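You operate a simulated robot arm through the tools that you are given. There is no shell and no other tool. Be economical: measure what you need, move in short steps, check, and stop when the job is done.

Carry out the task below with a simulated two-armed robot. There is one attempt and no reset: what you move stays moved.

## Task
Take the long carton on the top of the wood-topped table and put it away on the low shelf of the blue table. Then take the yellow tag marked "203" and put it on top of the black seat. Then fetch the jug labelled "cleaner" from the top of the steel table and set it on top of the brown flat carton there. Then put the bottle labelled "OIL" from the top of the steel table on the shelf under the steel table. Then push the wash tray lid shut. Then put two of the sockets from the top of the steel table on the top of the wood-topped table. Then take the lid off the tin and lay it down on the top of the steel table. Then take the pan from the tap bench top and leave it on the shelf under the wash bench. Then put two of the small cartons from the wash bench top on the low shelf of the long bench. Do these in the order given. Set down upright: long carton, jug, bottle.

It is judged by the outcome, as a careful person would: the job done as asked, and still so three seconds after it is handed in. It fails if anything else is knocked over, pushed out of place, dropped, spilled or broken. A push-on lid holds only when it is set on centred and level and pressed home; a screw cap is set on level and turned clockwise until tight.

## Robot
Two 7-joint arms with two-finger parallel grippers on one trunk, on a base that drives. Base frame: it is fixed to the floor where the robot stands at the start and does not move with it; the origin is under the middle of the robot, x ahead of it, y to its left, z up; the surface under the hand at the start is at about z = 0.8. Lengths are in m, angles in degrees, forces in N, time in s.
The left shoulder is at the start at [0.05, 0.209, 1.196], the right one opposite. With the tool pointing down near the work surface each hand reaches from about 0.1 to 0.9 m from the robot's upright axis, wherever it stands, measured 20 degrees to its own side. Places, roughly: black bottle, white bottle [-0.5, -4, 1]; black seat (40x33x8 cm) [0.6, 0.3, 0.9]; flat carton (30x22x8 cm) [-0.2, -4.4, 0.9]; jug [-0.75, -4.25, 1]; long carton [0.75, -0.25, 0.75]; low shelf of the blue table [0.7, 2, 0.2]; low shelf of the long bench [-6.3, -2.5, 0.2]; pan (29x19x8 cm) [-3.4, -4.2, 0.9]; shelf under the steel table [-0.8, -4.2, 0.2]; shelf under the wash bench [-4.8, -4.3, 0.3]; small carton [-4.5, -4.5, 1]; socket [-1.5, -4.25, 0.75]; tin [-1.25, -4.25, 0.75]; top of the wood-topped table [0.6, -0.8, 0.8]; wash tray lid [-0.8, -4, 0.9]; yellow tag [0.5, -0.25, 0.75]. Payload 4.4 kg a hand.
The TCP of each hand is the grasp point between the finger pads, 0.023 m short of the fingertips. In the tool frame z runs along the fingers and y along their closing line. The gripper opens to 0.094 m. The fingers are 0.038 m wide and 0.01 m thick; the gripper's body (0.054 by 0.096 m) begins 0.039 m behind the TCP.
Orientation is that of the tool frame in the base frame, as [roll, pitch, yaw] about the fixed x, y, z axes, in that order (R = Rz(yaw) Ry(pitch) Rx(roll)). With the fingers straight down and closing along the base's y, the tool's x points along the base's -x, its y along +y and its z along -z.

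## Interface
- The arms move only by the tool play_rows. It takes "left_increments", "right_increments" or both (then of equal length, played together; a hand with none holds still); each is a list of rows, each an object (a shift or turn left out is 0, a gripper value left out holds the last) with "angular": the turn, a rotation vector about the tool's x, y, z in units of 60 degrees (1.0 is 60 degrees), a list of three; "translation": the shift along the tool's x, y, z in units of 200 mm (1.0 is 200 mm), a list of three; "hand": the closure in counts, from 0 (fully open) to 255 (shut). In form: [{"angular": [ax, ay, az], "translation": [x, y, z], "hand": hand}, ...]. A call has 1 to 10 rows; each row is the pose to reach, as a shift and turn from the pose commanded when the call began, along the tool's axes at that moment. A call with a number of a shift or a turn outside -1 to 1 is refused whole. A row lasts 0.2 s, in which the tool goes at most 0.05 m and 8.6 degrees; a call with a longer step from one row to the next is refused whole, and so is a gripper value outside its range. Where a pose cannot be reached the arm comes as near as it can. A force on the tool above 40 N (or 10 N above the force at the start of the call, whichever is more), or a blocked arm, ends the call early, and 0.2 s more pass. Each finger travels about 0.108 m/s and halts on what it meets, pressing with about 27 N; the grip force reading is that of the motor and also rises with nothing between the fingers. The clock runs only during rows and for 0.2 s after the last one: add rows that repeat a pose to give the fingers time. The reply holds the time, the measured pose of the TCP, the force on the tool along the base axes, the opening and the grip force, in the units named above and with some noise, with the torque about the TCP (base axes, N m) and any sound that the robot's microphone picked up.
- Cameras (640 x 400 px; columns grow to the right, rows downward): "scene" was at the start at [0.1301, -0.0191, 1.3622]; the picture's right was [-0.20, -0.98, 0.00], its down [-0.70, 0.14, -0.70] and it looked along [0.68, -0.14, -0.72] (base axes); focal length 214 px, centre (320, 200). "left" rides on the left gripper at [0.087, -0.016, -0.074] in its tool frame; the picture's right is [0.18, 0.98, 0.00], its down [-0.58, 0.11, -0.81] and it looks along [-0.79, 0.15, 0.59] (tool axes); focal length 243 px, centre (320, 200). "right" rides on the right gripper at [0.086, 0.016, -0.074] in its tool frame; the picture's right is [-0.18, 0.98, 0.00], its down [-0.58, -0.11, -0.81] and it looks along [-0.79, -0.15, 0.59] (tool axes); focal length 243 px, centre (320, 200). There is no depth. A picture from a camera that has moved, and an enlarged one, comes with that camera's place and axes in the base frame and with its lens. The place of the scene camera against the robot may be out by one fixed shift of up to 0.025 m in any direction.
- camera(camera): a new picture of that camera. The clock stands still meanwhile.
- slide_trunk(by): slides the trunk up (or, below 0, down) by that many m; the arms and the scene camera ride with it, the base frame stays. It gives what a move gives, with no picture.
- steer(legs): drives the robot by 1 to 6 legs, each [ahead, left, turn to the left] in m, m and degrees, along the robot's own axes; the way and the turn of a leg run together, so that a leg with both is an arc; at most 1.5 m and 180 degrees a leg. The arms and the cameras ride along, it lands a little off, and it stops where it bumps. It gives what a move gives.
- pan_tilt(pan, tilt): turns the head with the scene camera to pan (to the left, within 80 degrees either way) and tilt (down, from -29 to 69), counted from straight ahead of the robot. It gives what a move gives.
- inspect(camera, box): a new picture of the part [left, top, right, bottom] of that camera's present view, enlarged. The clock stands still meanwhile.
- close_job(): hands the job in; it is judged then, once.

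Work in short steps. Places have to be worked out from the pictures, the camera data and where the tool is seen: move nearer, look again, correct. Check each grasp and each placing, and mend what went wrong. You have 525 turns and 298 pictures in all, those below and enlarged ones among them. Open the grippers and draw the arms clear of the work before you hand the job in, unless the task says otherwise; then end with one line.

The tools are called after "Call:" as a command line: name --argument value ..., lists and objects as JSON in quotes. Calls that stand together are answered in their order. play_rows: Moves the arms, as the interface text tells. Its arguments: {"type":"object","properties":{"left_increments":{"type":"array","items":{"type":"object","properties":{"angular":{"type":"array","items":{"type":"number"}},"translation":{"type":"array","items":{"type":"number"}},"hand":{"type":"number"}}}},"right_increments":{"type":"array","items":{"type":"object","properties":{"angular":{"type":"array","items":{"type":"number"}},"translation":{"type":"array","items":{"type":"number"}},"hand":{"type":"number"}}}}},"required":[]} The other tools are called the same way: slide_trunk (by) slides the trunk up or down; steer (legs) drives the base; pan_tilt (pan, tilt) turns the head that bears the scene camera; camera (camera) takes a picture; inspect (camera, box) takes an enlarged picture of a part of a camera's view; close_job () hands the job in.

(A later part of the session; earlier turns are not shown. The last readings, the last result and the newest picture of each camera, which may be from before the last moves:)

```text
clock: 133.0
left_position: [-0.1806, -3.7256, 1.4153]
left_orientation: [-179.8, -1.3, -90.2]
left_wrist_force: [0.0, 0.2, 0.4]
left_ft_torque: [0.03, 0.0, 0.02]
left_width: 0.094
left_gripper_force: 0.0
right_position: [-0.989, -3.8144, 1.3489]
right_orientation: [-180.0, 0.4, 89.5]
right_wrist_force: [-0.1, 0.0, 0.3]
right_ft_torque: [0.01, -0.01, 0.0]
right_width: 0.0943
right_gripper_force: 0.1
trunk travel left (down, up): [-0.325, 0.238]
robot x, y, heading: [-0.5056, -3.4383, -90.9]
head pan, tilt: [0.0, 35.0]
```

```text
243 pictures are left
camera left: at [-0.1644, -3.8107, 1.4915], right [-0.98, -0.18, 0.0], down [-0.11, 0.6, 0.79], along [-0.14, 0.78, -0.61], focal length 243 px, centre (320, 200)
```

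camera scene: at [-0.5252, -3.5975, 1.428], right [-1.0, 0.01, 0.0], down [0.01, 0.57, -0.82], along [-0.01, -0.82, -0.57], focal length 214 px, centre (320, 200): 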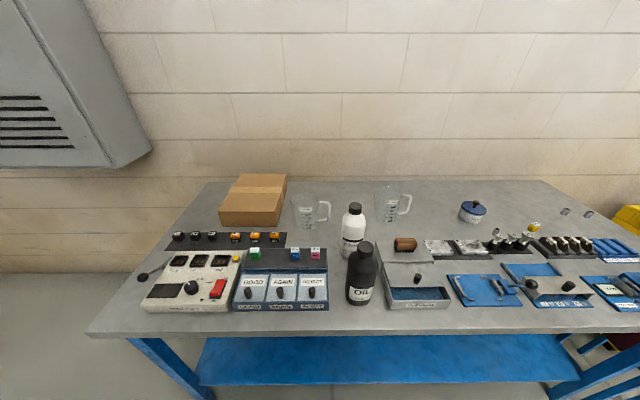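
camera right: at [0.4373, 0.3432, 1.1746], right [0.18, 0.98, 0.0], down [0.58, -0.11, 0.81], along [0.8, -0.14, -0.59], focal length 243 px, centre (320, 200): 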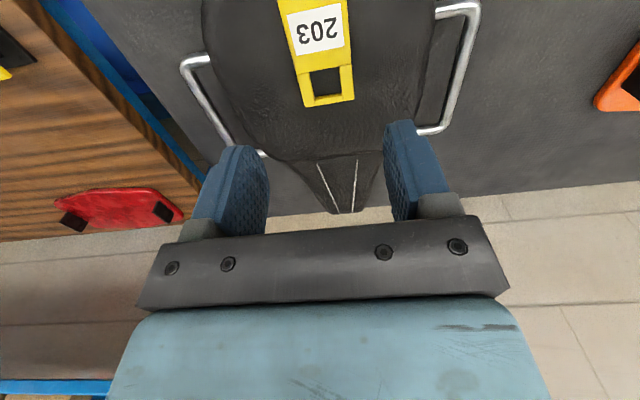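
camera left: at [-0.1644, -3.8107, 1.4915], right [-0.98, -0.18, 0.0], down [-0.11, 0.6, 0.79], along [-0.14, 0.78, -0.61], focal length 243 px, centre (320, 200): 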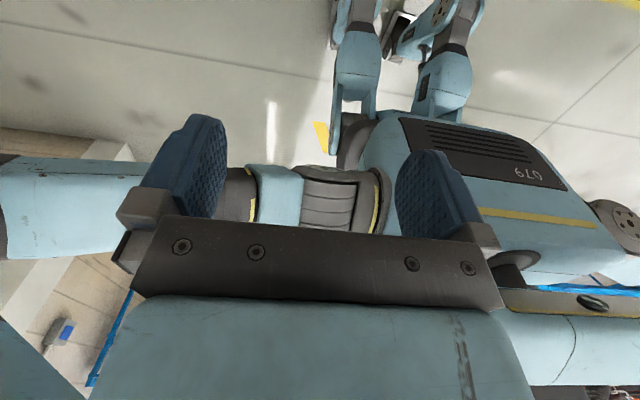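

Flipped, the left camera looks back at the robot, so I'll turn that wrist back 180° for the top-down jug grasp.

Call:
play_rows --left_increments '[{"angular": [0, 0, -0.14], "hand": 0}, {"angular": [0, 0, -0.28], "hand": 0}, {"angular": [0, 0, -0.42], "hand": 0}, {"angular": [0, 0, -0.56], "hand": 0}, {"angular": [0, 0, -0.7], "hand": 0}, {"angular": [0, 0, -0.84], "hand": 0}, {"angular": [0, 0, -0.98], "hand": 0}, {"angular": [0, 0, -1.0], "hand": 0}]'

Call:
play_rows --left_increments '[{"angular": [0, 0, -0.14], "hand": 0}, {"angular": [0, 0, -0.28], "hand": 0}, {"angular": [0, 0, -0.42], "hand": 0}, {"angular": [0, 0, -0.56], "hand": 0}, {"angular": [0, 0, -0.7], "hand": 0}, {"angular": [0, 0, -0.84], "hand": 0}, {"angular": [0, 0, -0.98], "hand": 0}, {"angular": [0, 0, -1.0], "hand": 0}]'

Call:
play_rows --left_increments '[{"angular": [0, 0, -0.14], "hand": 0}, {"angular": [0, 0, -0.28], "hand": 0}, {"angular": [0, 0, -0.42], "hand": 0}, {"angular": [0, 0, -0.56], "hand": 0}, {"angular": [0, 0, -0.7], "hand": 0}, {"angular": [0, 0, -0.84], "hand": 0}, {"angular": [0, 0, -0.98], "hand": 0}, {"angular": [0, 0, -1.0], "hand": 0}]'

Call:
inspect --camera "scene" --box '[200, 160, 440, 320]'

```text
clock: 134.8
left_position: [-0.181, -3.7249, 1.4148]
left_orientation: [178.9, -0.7, -30.0]
left_wrist_force: [0.0, 0.5, -0.3]
left_ft_torque: [-0.02, 0.03, 0.0]
left_width: 0.0939
left_gripper_force: 0.1
right_position: [-0.9882, -3.8155, 1.3495]
right_orientation: [-179.9, 0.4, 89.6]
right_wrist_force: [-0.6, 0.0, 0.2]
right_ft_torque: [-0.01, 0.0, -0.03]
right_width: 0.0941
right_gripper_force: 0.1
trunk travel left (down, up): [-0.325, 0.238]
robot x, y, heading: [-0.5053, -3.4381, -90.6]
head pan, tilt: [0.0, 35.0]
```

```text
clock: 136.6
left_position: [-0.1805, -3.7264, 1.4161]
left_orientation: [178.7, 0.6, 29.9]
left_wrist_force: [0.4, 0.6, 0.2]
left_ft_torque: [0.02, 0.0, 0.0]
left_width: 0.0939
left_gripper_force: 0.1
right_position: [-0.9896, -3.8153, 1.3486]
right_orientation: [179.9, 0.5, 89.5]
right_wrist_force: [0.3, 0.0, 0.0]
right_ft_torque: [0.01, -0.02, -0.02]
right_width: 0.0939
right_gripper_force: 0.1
trunk travel left (down, up): [-0.325, 0.238]
robot x, y, heading: [-0.5044, -3.44, -90.5]
head pan, tilt: [0.0, 35.0]
```

```text
clock: 138.4
left_position: [-0.1806, -3.7249, 1.4154]
left_orientation: [179.9, 1.3, 90.0]
left_wrist_force: [0.1, -0.2, 0.4]
left_ft_torque: [-0.02, -0.01, 0.0]
left_width: 0.0942
left_gripper_force: 0.0
right_position: [-0.9888, -3.8158, 1.3491]
right_orientation: [180.0, 0.4, 89.5]
right_wrist_force: [-0.5, 0.1, 1.1]
right_ft_torque: [0.01, -0.01, 0.01]
right_width: 0.094
right_gripper_force: 0.1
trunk travel left (down, up): [-0.325, 0.238]
robot x, y, heading: [-0.5043, -3.436, -90.8]
head pan, tilt: [0.0, 35.0]
```

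```text
2.50 times, centred on (320, 240) of scene
camera zoom: at [-0.5252, -3.5975, 1.428], right [-1.0, 0.01, 0.0], down [0.01, 0.57, -0.82], along [-0.01, -0.82, -0.57], focal length 536 px, centre (320, 100)
```

zoom: 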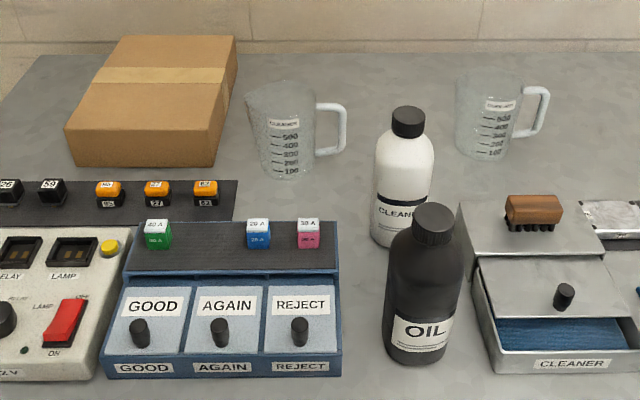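

Now I'll move the left hand over the area in front of the jug's left rim and look with its camera.

Call:
play_rows --left_increments '[{"angular": [0, 0.022, 0], "translation": [-0.13, -0.08, 0.0], "hand": 0}, {"angular": [0, 0.022, 0], "translation": [-0.26, -0.16, 0.05], "hand": 0}, {"angular": [0, 0.022, 0], "translation": [-0.39, -0.24, 0.1], "hand": 0}, {"angular": [0, 0.022, 0], "translation": [-0.52, -0.32, 0.17], "hand": 0}, {"angular": [0, 0.022, 0], "translation": [-0.65, -0.4, 0.24], "hand": 0}, {"angular": [0, 0.022, 0], "translation": [-0.78, -0.48, 0.31], "hand": 0}, {"angular": [0, 0.022, 0], "translation": [-0.9, -0.56, 0.38], "hand": 0}, {"angular": [0, 0.022, 0], "translation": [-1.0, -0.6, 0.45], "hand": 0}]'

Call:
play_rows --left_increments '[{"translation": [-0.13, -0.08, 0.07], "hand": 0}, {"translation": [-0.26, -0.16, 0.14], "hand": 0}, {"translation": [-0.39, -0.24, 0.21], "hand": 0}, {"translation": [-0.52, -0.32, 0.28], "hand": 0}, {"translation": [-0.65, -0.4, 0.35], "hand": 0}, {"translation": [-0.78, -0.48, 0.42], "hand": 0}, {"translation": [-0.9, -0.56, 0.5], "hand": 0}, {"translation": [-0.9, -0.62, 0.6], "hand": 0}]'

Call:
camera --camera "left"

Call:
inspect --camera "scene" --box '[200, 120, 440, 280]'

```text
clock: 140.2
left_position: [-0.3012, -3.9284, 1.3298]
left_orientation: [179.9, 0.0, 89.9]
left_wrist_force: [0.2, -0.3, -0.3]
left_ft_torque: [0.0, -0.05, 0.03]
left_width: 0.0942
left_gripper_force: 0.0
right_position: [-0.9887, -3.8158, 1.3491]
right_orientation: [-180.0, 0.3, 89.6]
right_wrist_force: [0.6, -0.2, -0.1]
right_ft_torque: [-0.01, 0.02, 0.01]
right_width: 0.094
right_gripper_force: 0.1
trunk travel left (down, up): [-0.325, 0.238]
robot x, y, heading: [-0.5108, -3.4392, -90.7]
head pan, tilt: [0.0, 35.0]
```

```text
clock: 142.0
left_position: [-0.427, -4.1083, 1.209]
left_orientation: [179.9, -0.1, 89.9]
left_wrist_force: [-1.2, 0.1, -0.8]
left_ft_torque: [-0.01, -0.01, 0.01]
left_width: 0.0939
left_gripper_force: 0.1
right_position: [-0.9883, -3.8162, 1.348]
right_orientation: [179.9, 0.3, 89.4]
right_wrist_force: [1.4, 0.3, -0.4]
right_ft_torque: [-0.01, -0.02, -0.02]
right_width: 0.0941
right_gripper_force: 0.1
trunk travel left (down, up): [-0.325, 0.238]
robot x, y, heading: [-0.5083, -3.4415, -90.5]
head pan, tilt: [0.0, 35.0]
```

```text
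241 pictures are left
camera left: at [-0.442, -4.0211, 1.283], right [0.98, 0.18, 0.0], down [0.11, -0.58, 0.81], along [0.15, -0.79, -0.59], focal length 243 px, centre (320, 200)
```

left: 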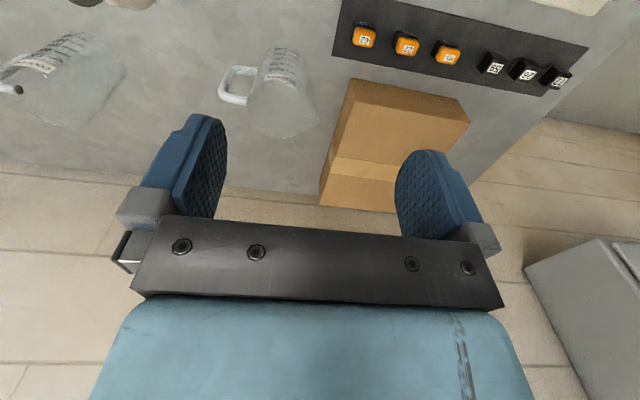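

```text
2.50 times, centred on (320, 200) of scene
camera zoom: at [-0.5251, -3.5977, 1.4281], right [-1.0, 0.01, 0.0], down [0.01, 0.57, -0.82], along [-0.01, -0.82, -0.57], focal length 536 px, centre (320, 200)
```

zoom: 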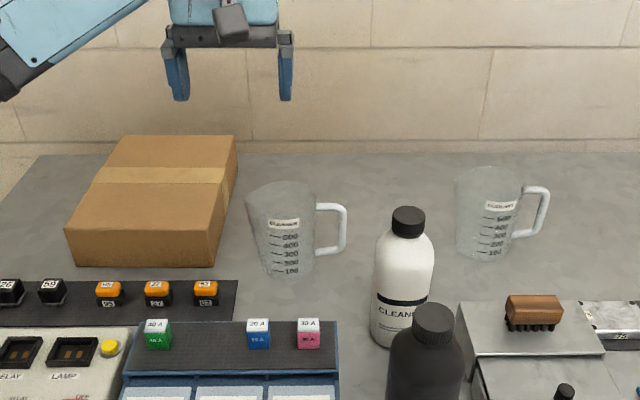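

Call:
inspect --camera "left" --box '[200, 20, 360, 150]'

```text
3.08 times, centred on (280, 85) of left
camera zoom: at [-0.442, -4.0211, 1.283], right [0.98, 0.18, 0.0], down [0.11, -0.58, 0.81], along [0.15, -0.79, -0.59], focal length 746 px, centre (443, 554)
```

zoom: 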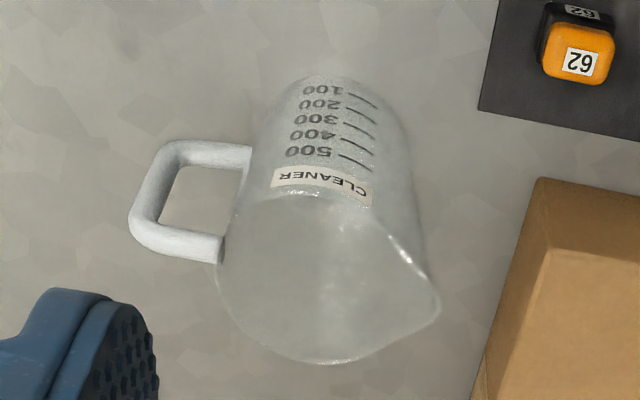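

The jug is empty, rim ≈0.973, rim centre ≈(−0.46,−4.237), spout toward the carton, handle away. I'll grip the near wall at the rim, so I turn the hand 90°.

Call:
play_rows --left_increments '[{"angular": [0, 0, 0.14], "hand": 0}, {"angular": [0, 0, 0.28], "hand": 0}, {"angular": [0, 0, 0.42], "hand": 0}, {"angular": [0, 0, 0.56], "hand": 0}, {"angular": [0, 0, 0.7], "hand": 0}, {"angular": [0, 0, 0.75], "hand": 0}]'

Call:
play_rows --left_increments '[{"angular": [0, 0, 0.14], "hand": 0}, {"angular": [0, 0, 0.28], "hand": 0}, {"angular": [0, 0, 0.42], "hand": 0}, {"angular": [0, 0, 0.56], "hand": 0}, {"angular": [0, 0, 0.7], "hand": 0}, {"angular": [0, 0, 0.75], "hand": 0}]'

Call:
play_rows --left_increments '[{"translation": [-0.06, 0.12, 0.15], "hand": 0}, {"translation": [-0.12, 0.24, 0.3], "hand": 0}, {"translation": [-0.17, 0.34, 0.45], "hand": 0}, {"translation": [-0.17, 0.42, 0.6], "hand": 0}, {"translation": [-0.17, 0.42, 0.75], "hand": 0}]'

Call:
camera --camera "left"

Call:
inspect --camera "scene" --box '[200, 120, 440, 280]'

```text
clock: 143.4
left_position: [-0.4262, -4.1074, 1.209]
left_orientation: [179.8, -0.1, 44.7]
left_wrist_force: [-0.1, 0.1, 0.9]
left_ft_torque: [0.01, -0.02, 0.02]
left_width: 0.0938
left_gripper_force: 0.1
right_position: [-0.9897, -3.8159, 1.3474]
right_orientation: [-180.0, 0.3, 89.5]
right_wrist_force: [-0.1, 0.8, -0.6]
right_ft_torque: [0.0, 0.01, 0.0]
right_width: 0.0936
right_gripper_force: 0.1
trunk travel left (down, up): [-0.325, 0.238]
robot x, y, heading: [-0.5064, -3.4401, -90.8]
head pan, tilt: [0.0, 35.0]
```

```text
clock: 144.8
left_position: [-0.4263, -4.1075, 1.2088]
left_orientation: [-180.0, 0.0, -0.3]
left_wrist_force: [0.5, -0.1, 0.0]
left_ft_torque: [-0.02, 0.01, 0.02]
left_width: 0.0943
left_gripper_force: 0.1
right_position: [-0.9878, -3.8155, 1.349]
right_orientation: [180.0, 0.5, 89.5]
right_wrist_force: [0.6, 0.9, 0.3]
right_ft_torque: [0.01, -0.01, -0.01]
right_width: 0.094
right_gripper_force: 0.0
trunk travel left (down, up): [-0.325, 0.238]
robot x, y, heading: [-0.5081, -3.4382, -90.7]
head pan, tilt: [0.0, 35.0]
```

```text
clock: 146.0
left_position: [-0.4599, -4.1909, 1.0576]
left_orientation: [-180.0, -0.1, -0.2]
left_wrist_force: [0.2, 0.2, -0.4]
left_ft_torque: [0.02, -0.02, 0.0]
left_width: 0.094
left_gripper_force: 0.0
right_position: [-0.9883, -3.8151, 1.3484]
right_orientation: [-179.9, 0.3, 89.6]
right_wrist_force: [0.2, 0.3, 0.6]
right_ft_torque: [-0.04, 0.01, -0.02]
right_width: 0.094
right_gripper_force: 0.1
trunk travel left (down, up): [-0.325, 0.238]
robot x, y, heading: [-0.5053, -3.438, -90.4]
head pan, tilt: [0.0, 35.0]
```

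```text
238 pictures are left
camera left: at [-0.3726, -4.175, 1.1327], right [0.18, -0.98, 0.0], down [-0.58, -0.11, 0.81], along [-0.79, -0.15, -0.59], focal length 243 px, centre (320, 200)
```

left: 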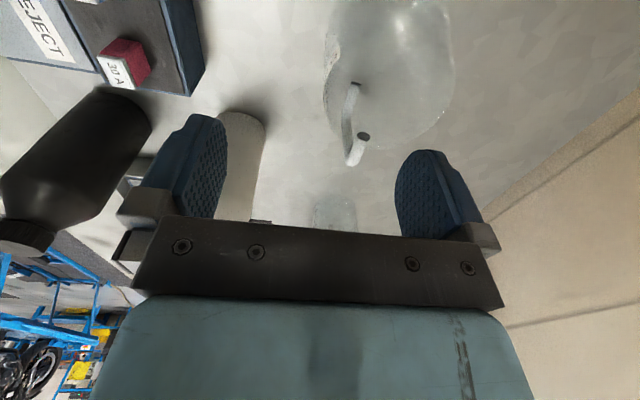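

```text
2.50 times, centred on (320, 200) of scene
camera zoom: at [-0.525, -3.5978, 1.4281], right [-1.0, 0.01, 0.0], down [0.01, 0.57, -0.82], along [-0.01, -0.82, -0.57], focal length 536 px, centre (320, 200)
```

zoom: 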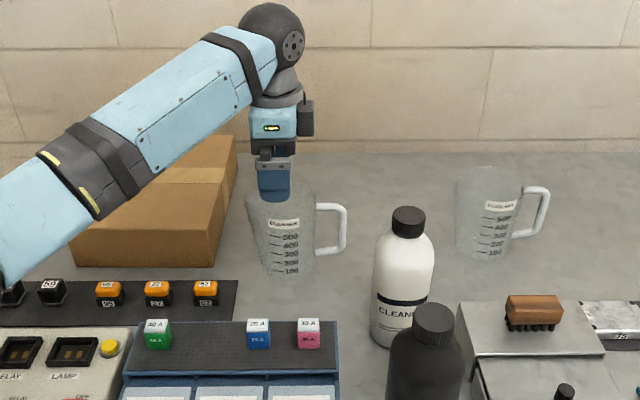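

The near wall lies at y≈−4.195, between the fingers. I'll descend so the rim sits about 2–3 cm between the pads, then look.

Call:
play_rows --left_increments '[{"translation": [0, 0.02, 0.12], "hand": 0}, {"translation": [0, 0.02, 0.24], "hand": 0}, {"translation": [0, 0.02, 0.36], "hand": 0}, {"translation": [0, 0.02, 0.46], "hand": 0}, {"translation": [0, 0.02, 0.52], "hand": 0}]'

Call:
camera --camera "left"

Call:
inspect --camera "scene" --box '[240, 140, 360, 240]'

```text
clock: 147.2
left_position: [-0.4592, -4.1953, 0.9556]
left_orientation: [-180.0, -0.1, -0.3]
left_wrist_force: [0.2, -0.1, 0.2]
left_ft_torque: [0.01, -0.01, -0.02]
left_width: 0.0941
left_gripper_force: 0.1
right_position: [-0.989, -3.8147, 1.3483]
right_orientation: [180.0, 0.3, 89.4]
right_wrist_force: [-0.3, 0.0, 0.4]
right_ft_torque: [-0.02, 0.0, 0.01]
right_width: 0.0939
right_gripper_force: 0.1
trunk travel left (down, up): [-0.325, 0.238]
robot x, y, heading: [-0.507, -3.4382, -90.6]
head pan, tilt: [0.0, 35.0]
```

```text
236 pictures are left
camera left: at [-0.3723, -4.1793, 1.0294], right [0.18, -0.98, 0.0], down [-0.58, -0.11, 0.81], along [-0.79, -0.15, -0.59], focal length 243 px, centre (320, 200)
```

left: 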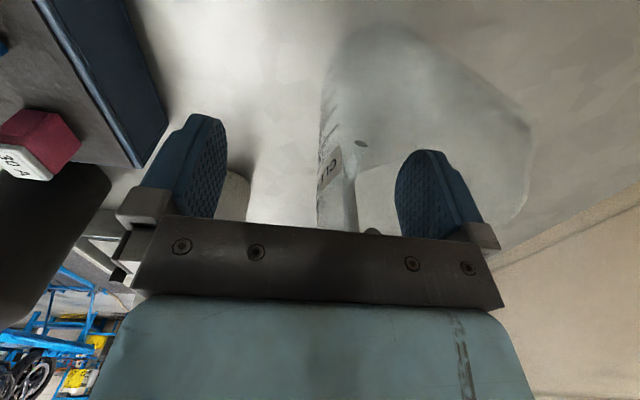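

```text
4.00 times, centred on (300, 190) of scene
camera zoom: at [-0.5252, -3.5976, 1.4281], right [-1.0, 0.01, 0.0], down [0.01, 0.57, -0.82], along [-0.01, -0.82, -0.57], focal length 858 px, centre (400, 240)
```

zoom: 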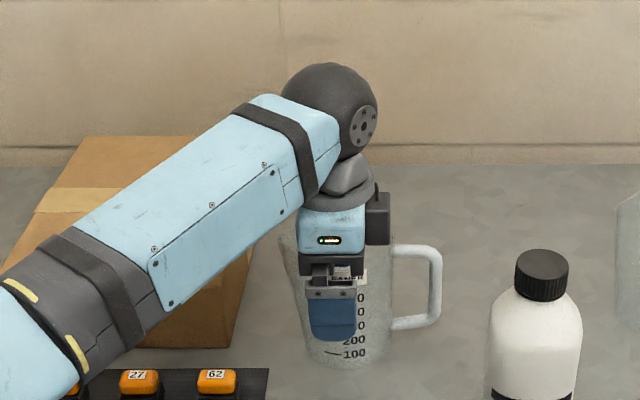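

The wall is between the fingers without contact. I'll close and test-lift slightly.

Call:
play_rows --left_increments '[{"hand": 120}, {"hand": 255}, {"hand": 255}, {"hand": 255}, {"hand": 255}]'

Call:
play_rows --left_increments '[{"translation": [0, 0, -0.05], "hand": 255}, {"translation": [0, 0, -0.1], "hand": 255}, {"translation": [0, 0, -0.15], "hand": 255}]'

Call:
inspect --camera "scene" --box '[240, 140, 360, 240]'

```text
clock: 148.4
left_position: [-0.4596, -4.1941, 0.9555]
left_orientation: [179.9, -0.1, -0.2]
left_wrist_force: [0.2, -2.3, 5.2]
left_ft_torque: [-0.62, -0.04, 0.02]
left_width: 0.01
left_gripper_force: 27.1
right_position: [-0.9902, -3.8141, 1.349]
right_orientation: [-180.0, 0.4, 89.5]
right_wrist_force: [0.4, 1.0, -0.6]
right_ft_torque: [0.01, 0.01, 0.03]
right_width: 0.0941
right_gripper_force: 0.1
trunk travel left (down, up): [-0.325, 0.238]
robot x, y, heading: [-0.5055, -3.4401, -90.4]
head pan, tilt: [0.0, 35.0]
```

```text
clock: 149.2
left_position: [-0.459, -4.1955, 0.9848]
left_orientation: [-180.0, -0.2, -0.2]
left_wrist_force: [-0.6, 0.2, -0.5]
left_ft_torque: [0.01, -0.01, 0.02]
left_width: 0.0098
left_gripper_force: 27.5
right_position: [-0.9904, -3.8145, 1.3476]
right_orientation: [180.0, 0.3, 89.5]
right_wrist_force: [0.1, 0.2, 0.2]
right_ft_torque: [0.0, -0.02, 0.0]
right_width: 0.0941
right_gripper_force: 0.0
trunk travel left (down, up): [-0.325, 0.238]
robot x, y, heading: [-0.5062, -3.4388, -90.5]
head pan, tilt: [0.0, 35.0]
```

```text
4.00 times, centred on (300, 190) of scene
camera zoom: at [-0.5252, -3.5976, 1.428], right [-1.0, 0.01, 0.0], down [0.01, 0.57, -0.82], along [-0.01, -0.82, -0.57], focal length 858 px, centre (400, 240)
```

zoom: 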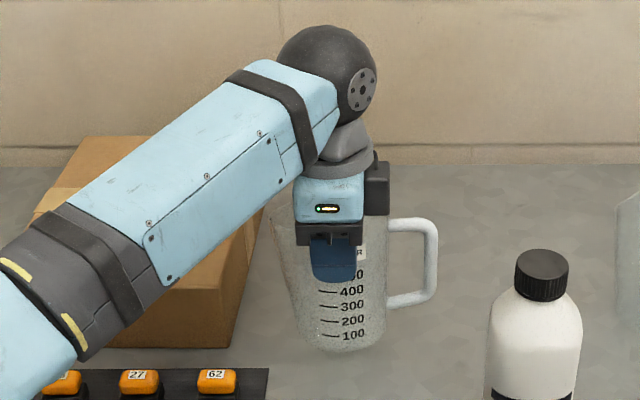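

The jug rises with the hand (very light). I'll lift further and check its attitude.

Call:
play_rows --left_increments '[{"translation": [0, 0, -0.12], "hand": 255}, {"translation": [0, 0, -0.24], "hand": 255}, {"translation": [0, 0, -0.36], "hand": 255}, {"translation": [0, 0, -0.45], "hand": 255}]'

Call:
inspect --camera "scene" --box '[230, 100, 370, 220]'

Call:
camera --camera "left"

```text
clock: 150.2
left_position: [-0.459, -4.1945, 1.0752]
left_orientation: [179.9, -0.1, -0.2]
left_wrist_force: [0.5, -0.3, -0.9]
left_ft_torque: [0.04, -0.01, 0.03]
left_width: 0.0097
left_gripper_force: 27.2
right_position: [-0.989, -3.8144, 1.3488]
right_orientation: [-180.0, 0.4, 89.5]
right_wrist_force: [-0.1, 0.0, -0.7]
right_ft_torque: [-0.04, 0.02, 0.01]
right_width: 0.0939
right_gripper_force: 0.0
trunk travel left (down, up): [-0.325, 0.238]
robot x, y, heading: [-0.5066, -3.4389, -90.8]
head pan, tilt: [0.0, 35.0]
```

```text
3.33 times, centred on (300, 160) of scene
camera zoom: at [-0.5254, -3.5973, 1.428], right [-1.0, 0.01, 0.0], down [0.01, 0.57, -0.82], along [-0.01, -0.82, -0.57], focal length 715 px, centre (387, 333)
```

zoom: 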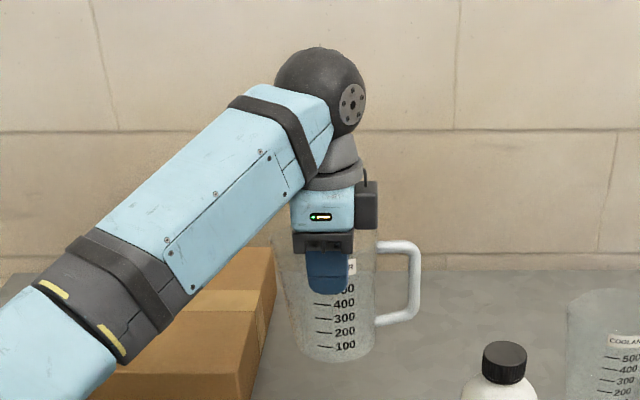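

```text
232 pictures are left
camera left: at [-0.3724, -4.1794, 1.15], right [0.18, -0.98, 0.0], down [-0.58, -0.11, 0.81], along [-0.79, -0.15, -0.59], focal length 243 px, centre (320, 200)
```

left: 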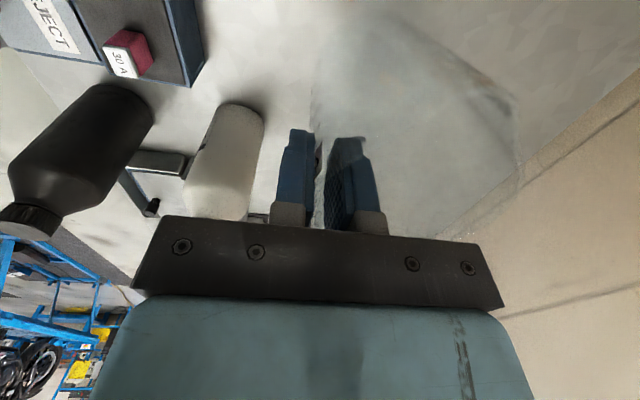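

The jug hangs upright. I'll raise it 6 cm more, then move base and hand so the jug is above the carton centre.

Call:
play_rows --left_increments '[{"translation": [0, 0, -0.15], "hand": 255}, {"translation": [0, 0, -0.3], "hand": 255}]'

Call:
steer --legs '[[0.06, 0.15, 0]]'

Call:
play_rows --left_increments '[{"translation": [0.1, 0.08, 0], "hand": 255}, {"translation": [0.2, 0.16, 0], "hand": 255}, {"translation": [0.3, 0.25, 0], "hand": 255}]'

Call:
inspect --camera "scene" --box '[200, 90, 400, 230]'

Call:
camera --camera "left"

```text
clock: 150.8
left_position: [-0.4591, -4.196, 1.1352]
left_orientation: [179.9, -0.1, -0.2]
left_wrist_force: [0.1, 0.5, -0.9]
left_ft_torque: [0.04, -0.02, 0.02]
left_width: 0.0099
left_gripper_force: 26.9
right_position: [-0.9883, -3.8147, 1.3481]
right_orientation: [180.0, 0.4, 89.5]
right_wrist_force: [0.8, 0.3, 0.0]
right_ft_torque: [0.03, 0.02, -0.04]
right_width: 0.0942
right_gripper_force: 0.1
trunk travel left (down, up): [-0.325, 0.238]
robot x, y, heading: [-0.5095, -3.4394, -90.5]
head pan, tilt: [0.0, 35.0]
```

```text
clock: 152.8
left_position: [-0.3091, -4.2566, 1.1358]
left_orientation: [-180.0, 0.0, -0.1]
left_wrist_force: [-0.2, 0.4, -0.6]
left_ft_torque: [0.03, -0.04, -0.02]
left_width: 0.0099
left_gripper_force: 27.1
right_position: [-0.8397, -3.8778, 1.3487]
right_orientation: [179.9, 0.3, 89.5]
right_wrist_force: [-0.5, -0.5, -0.2]
right_ft_torque: [0.0, 0.01, -0.01]
right_width: 0.0941
right_gripper_force: 0.2
trunk travel left (down, up): [-0.325, 0.238]
robot x, y, heading: [-0.3565, -3.4995, -90.4]
head pan, tilt: [0.0, 35.0]
```

```text
clock: 153.6
left_position: [-0.249, -4.3065, 1.134]
left_orientation: [-179.8, 0.0, 0.0]
left_wrist_force: [-0.1, 0.2, -1.7]
left_ft_torque: [0.04, 0.02, -0.02]
left_width: 0.0096
left_gripper_force: 26.8
right_position: [-0.8389, -3.8767, 1.3483]
right_orientation: [179.9, 0.3, 89.6]
right_wrist_force: [0.0, -0.8, 0.3]
right_ft_torque: [-0.02, 0.02, 0.01]
right_width: 0.0938
right_gripper_force: 0.0
trunk travel left (down, up): [-0.325, 0.238]
robot x, y, heading: [-0.3582, -3.4996, -90.7]
head pan, tilt: [0.0, 35.0]
```

```text
2.86 times, centred on (300, 160) of scene
camera zoom: at [-0.3756, -3.6594, 1.428], right [-1.0, 0.01, 0.0], down [0.01, 0.57, -0.82], along [-0.01, -0.82, -0.57], focal length 613 px, centre (377, 314)
```

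zoom: 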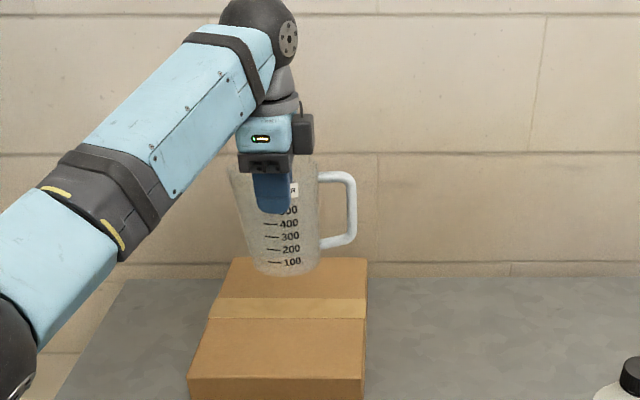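

```text
230 pictures are left
camera left: at [-0.1621, -4.291, 1.2086], right [0.18, -0.98, 0.0], down [-0.58, -0.11, 0.81], along [-0.79, -0.15, -0.59], focal length 243 px, centre (320, 200)
```

left: 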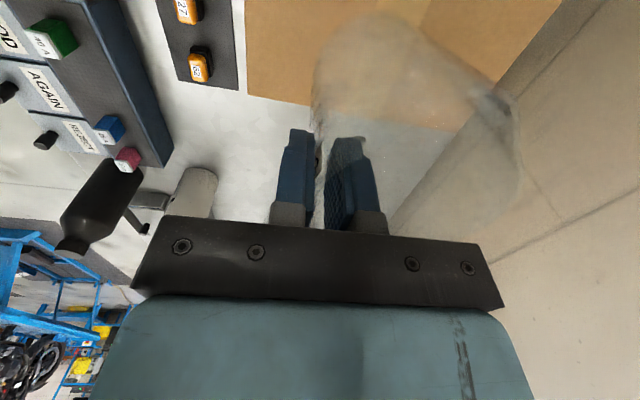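

The jug is above the carton; I'll move 4 cm further in and lower slowly until contact.

Call:
play_rows --left_increments '[{"translation": [0, 0.1, 0.0], "hand": 255}, {"translation": [0, 0.2, 0.05], "hand": 255}, {"translation": [0, 0.2, 0.15], "hand": 255}, {"translation": [0, 0.2, 0.25], "hand": 255}, {"translation": [0, 0.2, 0.3], "hand": 255}]'

Call:
inspect --camera "scene" --box '[200, 90, 400, 230]'

```text
clock: 154.8
left_position: [-0.2487, -4.3453, 1.075]
left_orientation: [180.0, 0.0, -0.1]
left_wrist_force: [0.6, -0.1, -1.4]
left_ft_torque: [0.06, -0.05, -0.01]
left_width: 0.0098
left_gripper_force: 27.2
right_position: [-0.8395, -3.8755, 1.3492]
right_orientation: [-180.0, 0.2, 89.4]
right_wrist_force: [-0.1, -0.2, -0.2]
right_ft_torque: [0.0, 0.0, -0.01]
right_width: 0.094
right_gripper_force: 0.1
trunk travel left (down, up): [-0.325, 0.238]
robot x, y, heading: [-0.3571, -3.4986, -90.8]
head pan, tilt: [0.0, 35.0]
```

```text
2.86 times, centred on (300, 160) of scene
camera zoom: at [-0.3759, -3.6591, 1.428], right [-1.0, 0.01, 0.0], down [0.01, 0.57, -0.82], along [-0.01, -0.82, -0.57], focal length 613 px, centre (377, 314)
```

zoom: 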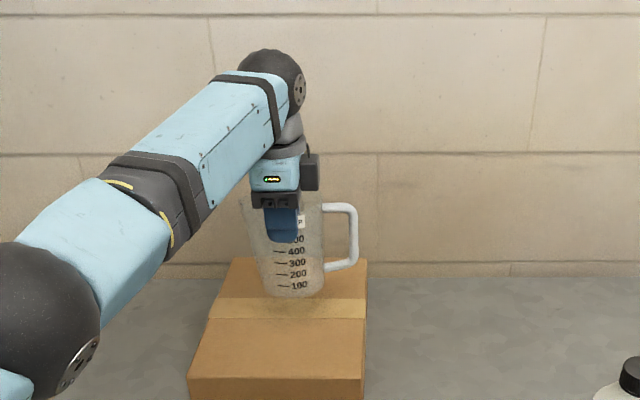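

Call:
play_rows --left_increments '[{"translation": [0, 0, 0.05], "hand": 255}, {"translation": [0, 0, 0.1], "hand": 255}, {"translation": [0, 0, 0.13], "hand": 255}]'

Call:
play_rows --left_increments '[{"translation": [0, 0, 0.02], "hand": 255}, {"translation": [0, 0, 0.04], "hand": 255}]'

Call:
inspect --camera "scene" --box '[240, 120, 360, 220]'

```text
clock: 155.6
left_position: [-0.2489, -4.3474, 1.0493]
left_orientation: [180.0, -0.1, 0.0]
left_wrist_force: [-0.5, -0.7, -0.8]
left_ft_torque: [0.04, -0.01, 0.0]
left_width: 0.0098
left_gripper_force: 27.1
right_position: [-0.8387, -3.8772, 1.3488]
right_orientation: [-180.0, 0.3, 89.5]
right_wrist_force: [-0.6, -0.3, 0.1]
right_ft_torque: [-0.04, -0.02, 0.0]
right_width: 0.0943
right_gripper_force: 0.1
trunk travel left (down, up): [-0.325, 0.238]
robot x, y, heading: [-0.3564, -3.4998, -90.3]
head pan, tilt: [0.0, 35.0]
```

```text
clock: 156.2
left_position: [-0.2507, -4.3478, 1.0416]
left_orientation: [-180.0, -0.1, -0.1]
left_wrist_force: [0.9, 0.7, -1.0]
left_ft_torque: [0.05, 0.0, 0.0]
left_width: 0.0099
left_gripper_force: 26.6
right_position: [-0.8393, -3.8773, 1.3484]
right_orientation: [-180.0, 0.3, 89.6]
right_wrist_force: [-0.2, 0.6, 0.0]
right_ft_torque: [0.02, 0.0, -0.03]
right_width: 0.0941
right_gripper_force: 0.1
trunk travel left (down, up): [-0.325, 0.238]
robot x, y, heading: [-0.357, -3.4993, -90.5]
head pan, tilt: [0.0, 35.0]
```

```text
4.00 times, centred on (300, 170) of scene
camera zoom: at [-0.3759, -3.6592, 1.428], right [-1.0, 0.01, 0.0], down [0.01, 0.57, -0.82], along [-0.01, -0.82, -0.57], focal length 858 px, centre (400, 320)
```

zoom: 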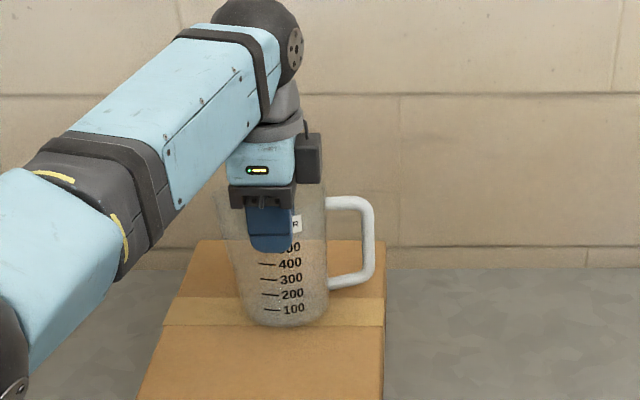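

Call:
play_rows --left_increments '[{"translation": [0, 0, 0.02], "hand": 255}, {"translation": [0, 0, 0.04], "hand": 255}]'

Call:
play_rows --left_increments '[{"translation": [0, 0, 0.015], "hand": 255}, {"translation": [0, 0, 0.03], "hand": 255}]'

```text
clock: 156.8
left_position: [-0.2505, -4.3461, 1.0357]
left_orientation: [179.8, -0.1, -0.3]
left_wrist_force: [0.2, 0.4, 7.4]
left_ft_torque: [-0.52, -0.02, 0.07]
left_width: 0.0101
left_gripper_force: 27.3
right_position: [-0.8397, -3.8755, 1.3489]
right_orientation: [180.0, 0.4, 89.6]
right_wrist_force: [-0.3, -0.1, -0.1]
right_ft_torque: [0.0, -0.03, -0.04]
right_width: 0.0941
right_gripper_force: 0.0
trunk travel left (down, up): [-0.325, 0.238]
robot x, y, heading: [-0.3606, -3.4986, -90.5]
head pan, tilt: [0.0, 35.0]
```

```text
clock: 157.4
left_position: [-0.2491, -4.3442, 1.0348]
left_orientation: [179.5, -0.1, -0.3]
left_wrist_force: [1.7, 3.4, 26.1]
left_ft_torque: [-0.79, -0.03, -0.04]
left_width: 0.0103
left_gripper_force: 26.9
right_position: [-0.8402, -3.8721, 1.3502]
right_orientation: [180.0, 0.7, 89.5]
right_wrist_force: [0.1, -0.6, 0.0]
right_ft_torque: [-0.01, 0.02, 0.03]
right_width: 0.094
right_gripper_force: 0.0
trunk travel left (down, up): [-0.325, 0.238]
robot x, y, heading: [-0.3584, -3.4985, -90.4]
head pan, tilt: [0.0, 35.0]
```

Contact at z 1.035. I'll relieve the pressure, open slowly, and lift straight out.

Call:
play_rows --left_increments '[{"translation": [0, 0, -0.03], "hand": 255}, {"translation": [0, 0, -0.03], "hand": 220}, {"translation": [0, 0, -0.03], "hand": 160}, {"translation": [0, 0, -0.03], "hand": 130}, {"translation": [0, 0, -0.03], "hand": 130}]'

Call:
play_rows --left_increments '[{"translation": [0, 0, -0.1], "hand": 130}, {"translation": [0, 0, -0.25], "hand": 130}, {"translation": [0, 0, -0.45], "hand": 130}, {"translation": [0, 0, -0.65], "hand": 130}, {"translation": [0, 0, -0.85], "hand": 130}]'

Call:
inspect --camera "scene" --box '[200, 90, 400, 230]'

Call:
camera --camera "left"

```text
clock: 158.6
left_position: [-0.2487, -4.3464, 1.0342]
left_orientation: [-180.0, -0.2, -0.1]
left_wrist_force: [0.6, -0.4, -0.3]
left_ft_torque: [0.0, -0.03, -0.02]
left_width: 0.0461
left_gripper_force: 0.0
right_position: [-0.839, -3.8763, 1.3488]
right_orientation: [-180.0, 0.4, 89.5]
right_wrist_force: [0.4, -0.9, -0.4]
right_ft_torque: [0.02, 0.02, 0.03]
right_width: 0.0942
right_gripper_force: 0.0
trunk travel left (down, up): [-0.325, 0.238]
robot x, y, heading: [-0.3597, -3.4998, -90.6]
head pan, tilt: [0.0, 35.0]
```

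```text
clock: 159.8
left_position: [-0.2525, -4.3432, 1.2046]
left_orientation: [179.9, -0.3, -0.2]
left_wrist_force: [-0.4, 0.6, 0.0]
left_ft_torque: [-0.01, 0.0, 0.02]
left_width: 0.0461
left_gripper_force: 0.0
right_position: [-0.84, -3.874, 1.3486]
right_orientation: [179.9, 0.5, 89.5]
right_wrist_force: [-0.4, 0.8, 0.7]
right_ft_torque: [-0.05, -0.07, -0.01]
right_width: 0.0941
right_gripper_force: 0.1
trunk travel left (down, up): [-0.325, 0.238]
robot x, y, heading: [-0.3595, -3.5042, -90.5]
head pan, tilt: [0.0, 35.0]
```

```text
2.86 times, centred on (300, 160) of scene
camera zoom: at [-0.3773, -3.6564, 1.4283], right [-1.0, 0.01, 0.0], down [0.01, 0.57, -0.82], along [-0.01, -0.82, -0.57], focal length 613 px, centre (377, 314)
```

zoom: 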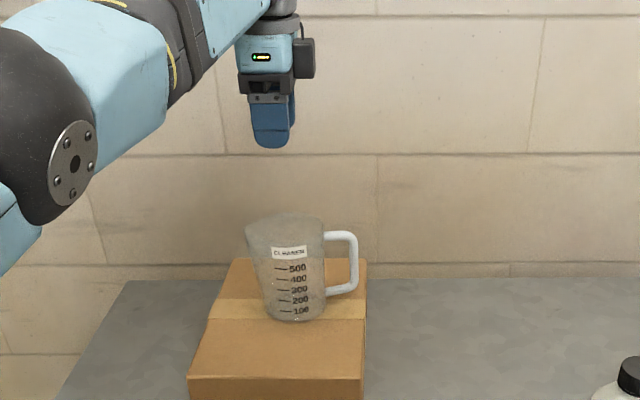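

```text
226 pictures are left
camera left: at [-0.166, -4.3267, 1.2797], right [0.18, -0.98, 0.0], down [-0.58, -0.11, 0.8], along [-0.79, -0.15, -0.59], focal length 243 px, centre (320, 200)
```

left: 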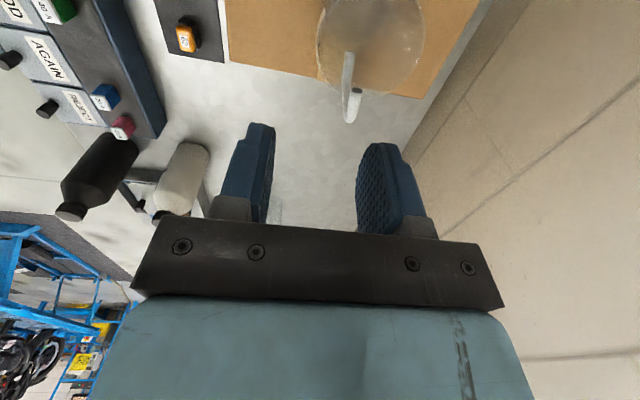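

Jug is standing upright on the carton. Next the OIL bottle: I'll retract the left arm and use the right hand, first moving the base back for room.

Call:
play_rows --left_increments '[{"translation": [0, -0.1, -0.15], "hand": 0}, {"translation": [0, -0.25, -0.3], "hand": 0}, {"translation": [0, -0.45, -0.4], "hand": 0}, {"translation": [0, -0.65, -0.5], "hand": 0}, {"translation": [0.1, -0.85, -0.55], "hand": 0}, {"translation": [0.2, -1.0, -0.6], "hand": 0}]'

Call:
play_rows --left_increments '[{"translation": [0.1, -0.2, 0], "hand": 0}, {"translation": [0.2, -0.4, 0], "hand": 0}, {"translation": [0.3, -0.6, 0], "hand": 0}, {"translation": [0.4, -0.8, 0], "hand": 0}]'

Call:
steer --legs '[[-0.12, 0, 0]]'

Call:
camera --camera "scene"

Call:
camera --camera "right"

```text
clock: 161.2
left_position: [-0.2523, -4.3017, 1.366]
left_orientation: [-179.9, -0.1, -0.1]
left_wrist_force: [-0.3, -0.8, -0.3]
left_ft_torque: [-0.02, 0.05, -0.02]
left_width: 0.094
left_gripper_force: 0.0
left hand out of reach, approached as far as the arm can: row 1, 2, 3, 4, 5, 6
right_position: [-0.8388, -3.8775, 1.3495]
right_orientation: [-179.8, 0.4, 89.6]
right_wrist_force: [0.7, 0.1, -0.3]
right_ft_torque: [-0.02, -0.02, -0.03]
right_width: 0.094
right_gripper_force: 0.0
trunk travel left (down, up): [-0.325, 0.238]
robot x, y, heading: [-0.3603, -3.5, -90.6]
head pan, tilt: [0.0, 35.0]
```

```text
clock: 162.2
left_position: [-0.2025, -4.2903, 1.4167]
left_orientation: [-179.9, 0.0, -0.2]
left_wrist_force: [0.4, 0.3, -0.1]
left_ft_torque: [0.01, 0.04, -0.04]
left_width: 0.094
left_gripper_force: 0.0
left hand out of reach, approached as far as the arm can: row 1, 2, 3, 4
right_position: [-0.8368, -3.8766, 1.3498]
right_orientation: [-179.9, 0.5, 89.4]
right_wrist_force: [0.2, 0.4, -0.7]
right_ft_torque: [0.01, 0.03, 0.01]
right_width: 0.0941
right_gripper_force: 0.0
trunk travel left (down, up): [-0.325, 0.238]
robot x, y, heading: [-0.3588, -3.5015, -90.8]
head pan, tilt: [0.0, 35.0]
```

```text
clock: 163.4
left_position: [-0.2044, -4.1736, 1.4159]
left_orientation: [-179.9, 0.0, -0.3]
left_wrist_force: [0.3, 0.4, -0.1]
left_ft_torque: [0.03, 0.03, -0.01]
left_width: 0.094
left_gripper_force: 0.0
right_position: [-0.8384, -3.7594, 1.3473]
right_orientation: [180.0, 0.4, 89.5]
right_wrist_force: [0.0, -0.2, 0.2]
right_ft_torque: [0.01, -0.02, -0.01]
right_width: 0.0941
right_gripper_force: 0.0
trunk travel left (down, up): [-0.325, 0.238]
robot x, y, heading: [-0.3561, -3.38, -90.6]
head pan, tilt: [0.0, 35.0]
```

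```text
225 pictures are left
camera scene: at [-0.3747, -3.5413, 1.4278], right [-1.0, 0.01, 0.0], down [0.01, 0.57, -0.82], along [-0.01, -0.82, -0.57], focal length 214 px, centre (320, 200)
```

scene: 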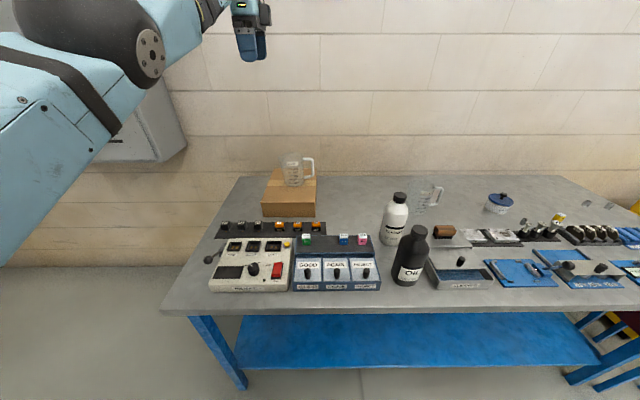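

```text
224 pictures are left
camera right: at [-0.8221, -3.6729, 1.4221], right [0.98, -0.19, 0.0], down [-0.11, -0.58, 0.81], along [-0.16, -0.79, -0.59], focal length 243 px, centre (320, 200)
```

right: 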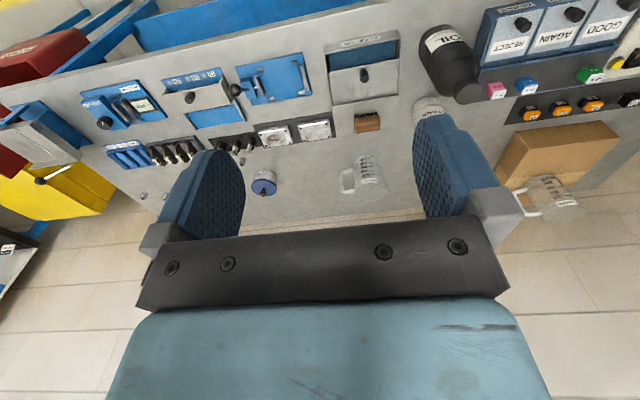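

The left arm couldn't fold back with the turned wrist; I'll turn the wrist back 90°, then retract.

Call:
play_rows --left_increments '[{"angular": [0, 0, -0.14], "hand": 0}, {"angular": [0, 0, -0.28], "hand": 0}, {"angular": [0, 0, -0.42], "hand": 0}, {"angular": [0, 0, -0.56], "hand": 0}, {"angular": [0, 0, -0.7], "hand": 0}, {"angular": [0, 0, -0.75], "hand": 0}]'

Call:
play_rows --left_increments '[{"angular": [0, 0, -0.14], "hand": 0}, {"angular": [0, 0, -0.28], "hand": 0}, {"angular": [0, 0, -0.42], "hand": 0}, {"angular": [0, 0, -0.56], "hand": 0}, {"angular": [0, 0, -0.7], "hand": 0}, {"angular": [0, 0, -0.75], "hand": 0}]'

Call:
play_rows --left_increments '[{"translation": [0.2, 0.05, 0], "hand": 0}, {"translation": [0.4, 0.1, 0], "hand": 0}, {"translation": [0.6, 0.15, 0], "hand": 0}, {"translation": [0.8, 0.2, 0], "hand": 0}, {"translation": [1.0, 0.25, 0], "hand": 0}]'

Call:
play_rows --left_increments '[{"translation": [0.2, 0.05, 0], "hand": 0}, {"translation": [0.4, 0.1, 0], "hand": 0}, {"translation": [0.6, 0.15, 0], "hand": 0}, {"translation": [0.8, 0.2, 0], "hand": 0}, {"translation": [1.0, 0.25, 0], "hand": 0}]'

```text
clock: 164.8
left_position: [-0.2049, -4.1721, 1.4178]
left_orientation: [179.9, -0.1, 44.9]
left_wrist_force: [0.5, -0.3, 0.4]
left_ft_torque: [0.01, -0.02, 0.03]
left_width: 0.0941
left_gripper_force: 0.1
right_position: [-0.8378, -3.7582, 1.3478]
right_orientation: [180.0, 0.3, 89.5]
right_wrist_force: [-0.4, 0.2, -0.6]
right_ft_torque: [0.0, 0.0, 0.0]
right_width: 0.0941
right_gripper_force: 0.1
trunk travel left (down, up): [-0.325, 0.238]
robot x, y, heading: [-0.3584, -3.3873, -90.6]
head pan, tilt: [0.0, 35.0]
```

```text
clock: 166.2
left_position: [-0.2047, -4.1731, 1.4151]
left_orientation: [179.8, -0.1, 89.9]
left_wrist_force: [0.0, 0.1, -0.1]
left_ft_torque: [-0.06, 0.01, -0.02]
left_width: 0.0938
left_gripper_force: 0.1
right_position: [-0.839, -3.7574, 1.3482]
right_orientation: [-180.0, 0.2, 89.5]
right_wrist_force: [0.8, 0.4, 0.8]
right_ft_torque: [0.0, 0.01, 0.01]
right_width: 0.0941
right_gripper_force: 0.1
trunk travel left (down, up): [-0.325, 0.238]
robot x, y, heading: [-0.3547, -3.3837, -90.8]
head pan, tilt: [0.0, 35.0]
```

```text
clock: 167.4
left_position: [-0.2043, -4.1719, 1.4168]
left_orientation: [179.9, -0.2, 89.9]
left_wrist_force: [0.2, -0.6, -0.4]
left_ft_torque: [-0.01, 0.01, 0.01]
left_width: 0.0939
left_gripper_force: 0.0
left hand out of reach, approached as far as the arm can: row 1, 2, 3, 4, 5
right_position: [-0.8375, -3.7581, 1.3485]
right_orientation: [-179.9, 0.3, 89.4]
right_wrist_force: [-0.4, -1.1, 0.0]
right_ft_torque: [0.01, -0.01, 0.03]
right_width: 0.0941
right_gripper_force: 0.0
trunk travel left (down, up): [-0.325, 0.238]
robot x, y, heading: [-0.3574, -3.3796, -90.7]
head pan, tilt: [0.0, 35.0]
```

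```text
clock: 168.6
left_position: [-0.204, -4.173, 1.4166]
left_orientation: [179.9, -0.1, 89.8]
left_wrist_force: [0.2, 0.3, 0.5]
left_ft_torque: [0.01, -0.01, 0.04]
left_width: 0.094
left_gripper_force: 0.0
left hand out of reach, approached as far as the arm can: row 1, 2, 3, 4, 5
right_position: [-0.838, -3.7581, 1.3481]
right_orientation: [180.0, 0.4, 89.4]
right_wrist_force: [0.0, 0.6, 0.5]
right_ft_torque: [0.0, -0.01, -0.03]
right_width: 0.0939
right_gripper_force: 0.1
trunk travel left (down, up): [-0.325, 0.238]
robot x, y, heading: [-0.3514, -3.3813, -90.5]
head pan, tilt: [0.0, 35.0]
```

Still blocked in that direction. I'll try a small sideways and downward move to see what is free.

Call:
play_rows --left_increments '[{"translation": [0, 0.15, 0.1], "hand": 0}, {"translation": [0, 0.3, 0.2], "hand": 0}, {"translation": [0, 0.45, 0.3], "hand": 0}]'

Call:
camera --camera "scene"

```text
clock: 169.4
left_position: [-0.1161, -4.2034, 1.3662]
left_orientation: [180.0, -0.2, 89.8]
left_wrist_force: [-0.1, 0.1, -0.7]
left_ft_torque: [0.01, -0.01, 0.0]
left_width: 0.0941
left_gripper_force: 0.0
left hand out of reach, approached as far as the arm can: row 1, 2, 3
right_position: [-0.8383, -3.7584, 1.3481]
right_orientation: [-179.9, 0.3, 89.5]
right_wrist_force: [0.3, 0.1, -0.2]
right_ft_torque: [0.06, 0.03, 0.01]
right_width: 0.0939
right_gripper_force: 0.1
trunk travel left (down, up): [-0.325, 0.238]
robot x, y, heading: [-0.3576, -3.3817, -90.6]
head pan, tilt: [0.0, 35.0]
```

```text
223 pictures are left
camera scene: at [-0.3735, -3.5409, 1.428], right [-1.0, 0.01, 0.0], down [0.01, 0.57, -0.82], along [-0.01, -0.82, -0.57], focal length 214 px, centre (320, 200)
```

scene: 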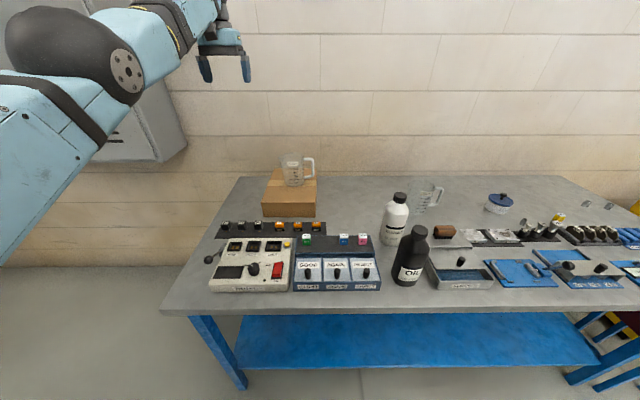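

Sideways and down respond, but moving back doesn't. I'll lower the hand first (clear of the jug), then move back.

Call:
play_rows --left_increments '[{"translation": [0, 0, 0.2], "hand": 0}, {"translation": [0, 0, 0.4], "hand": 0}, {"translation": [0.1, 0, 0.6], "hand": 0}, {"translation": [0.3, 0, 0.7], "hand": 0}, {"translation": [0.5, 0, 0.7], "hand": 0}, {"translation": [0.7, 0, 0.7], "hand": 0}]'

```text
clock: 170.8
left_position: [-0.1189, -4.2354, 1.2535]
left_orientation: [179.9, -0.1, 89.8]
left_wrist_force: [0.3, -0.2, 0.0]
left_ft_torque: [0.01, -0.01, 0.02]
left_width: 0.0941
left_gripper_force: 0.0
left hand out of reach, approached as far as the arm can: row 1, 2, 3, 4, 5, 6
right_position: [-0.8387, -3.7573, 1.3484]
right_orientation: [179.9, 0.3, 89.6]
right_wrist_force: [-0.1, 0.3, -1.2]
right_ft_torque: [0.01, 0.01, -0.01]
right_width: 0.0939
right_gripper_force: 0.1
trunk travel left (down, up): [-0.325, 0.238]
robot x, y, heading: [-0.3562, -3.3821, -90.4]
head pan, tilt: [0.0, 35.0]
```

Call:
play_rows --left_increments '[{"translation": [0.05, -0.2, 0], "hand": 0}, {"translation": [0.1, -0.4, 0], "hand": 0}, {"translation": [0.2, -0.6, 0], "hand": 0}, {"translation": [0.4, -0.7, 0], "hand": 0}]'

```text
clock: 171.8
left_position: [-0.2646, -4.2098, 1.265]
left_orientation: [179.7, -0.1, 89.8]
left_wrist_force: [0.9, 0.0, 0.7]
left_ft_torque: [0.0, 0.03, -0.03]
left_width: 0.0939
left_gripper_force: 0.0
left hand out of reach, approached as far as the arm can: row 1, 2, 3, 4
right_position: [-0.8387, -3.7574, 1.3479]
right_orientation: [180.0, 0.3, 89.4]
right_wrist_force: [-1.3, -0.7, 0.9]
right_ft_torque: [0.02, -0.01, 0.01]
right_width: 0.0938
right_gripper_force: 0.1
trunk travel left (down, up): [-0.325, 0.238]
robot x, y, heading: [-0.3568, -3.3831, -90.7]
head pan, tilt: [0.0, 35.0]
```

The hand sits on its maximum-reach sphere and cannot move inward directly. I'll try tilting the tool, which makes the arm bend.

Call:
play_rows --left_increments '[{"angular": [0, -0.12, 0], "hand": 0}, {"angular": [0, -0.24, 0], "hand": 0}, {"angular": [0, -0.36, 0], "hand": 0}, {"angular": [0, -0.48, 0], "hand": 0}, {"angular": [0, -0.6, 0], "hand": 0}]'

```text
clock: 173.0
left_position: [-0.2907, -4.2964, 1.2862]
left_orientation: [179.8, 33.9, 89.6]
left_wrist_force: [0.1, -0.8, -0.6]
left_ft_torque: [0.04, 0.01, 0.01]
left_width: 0.0939
left_gripper_force: 0.1
left hand out of reach, approached as far as the arm can: row 1, 2, 3, 4, 5
right_position: [-0.8387, -3.7583, 1.3484]
right_orientation: [-179.9, 0.4, 89.5]
right_wrist_force: [-0.1, 0.2, 0.4]
right_ft_torque: [0.02, 0.01, 0.02]
right_width: 0.0942
right_gripper_force: 0.1
trunk travel left (down, up): [-0.325, 0.238]
robot x, y, heading: [-0.3596, -3.3795, -90.7]
head pan, tilt: [0.0, 35.0]
```

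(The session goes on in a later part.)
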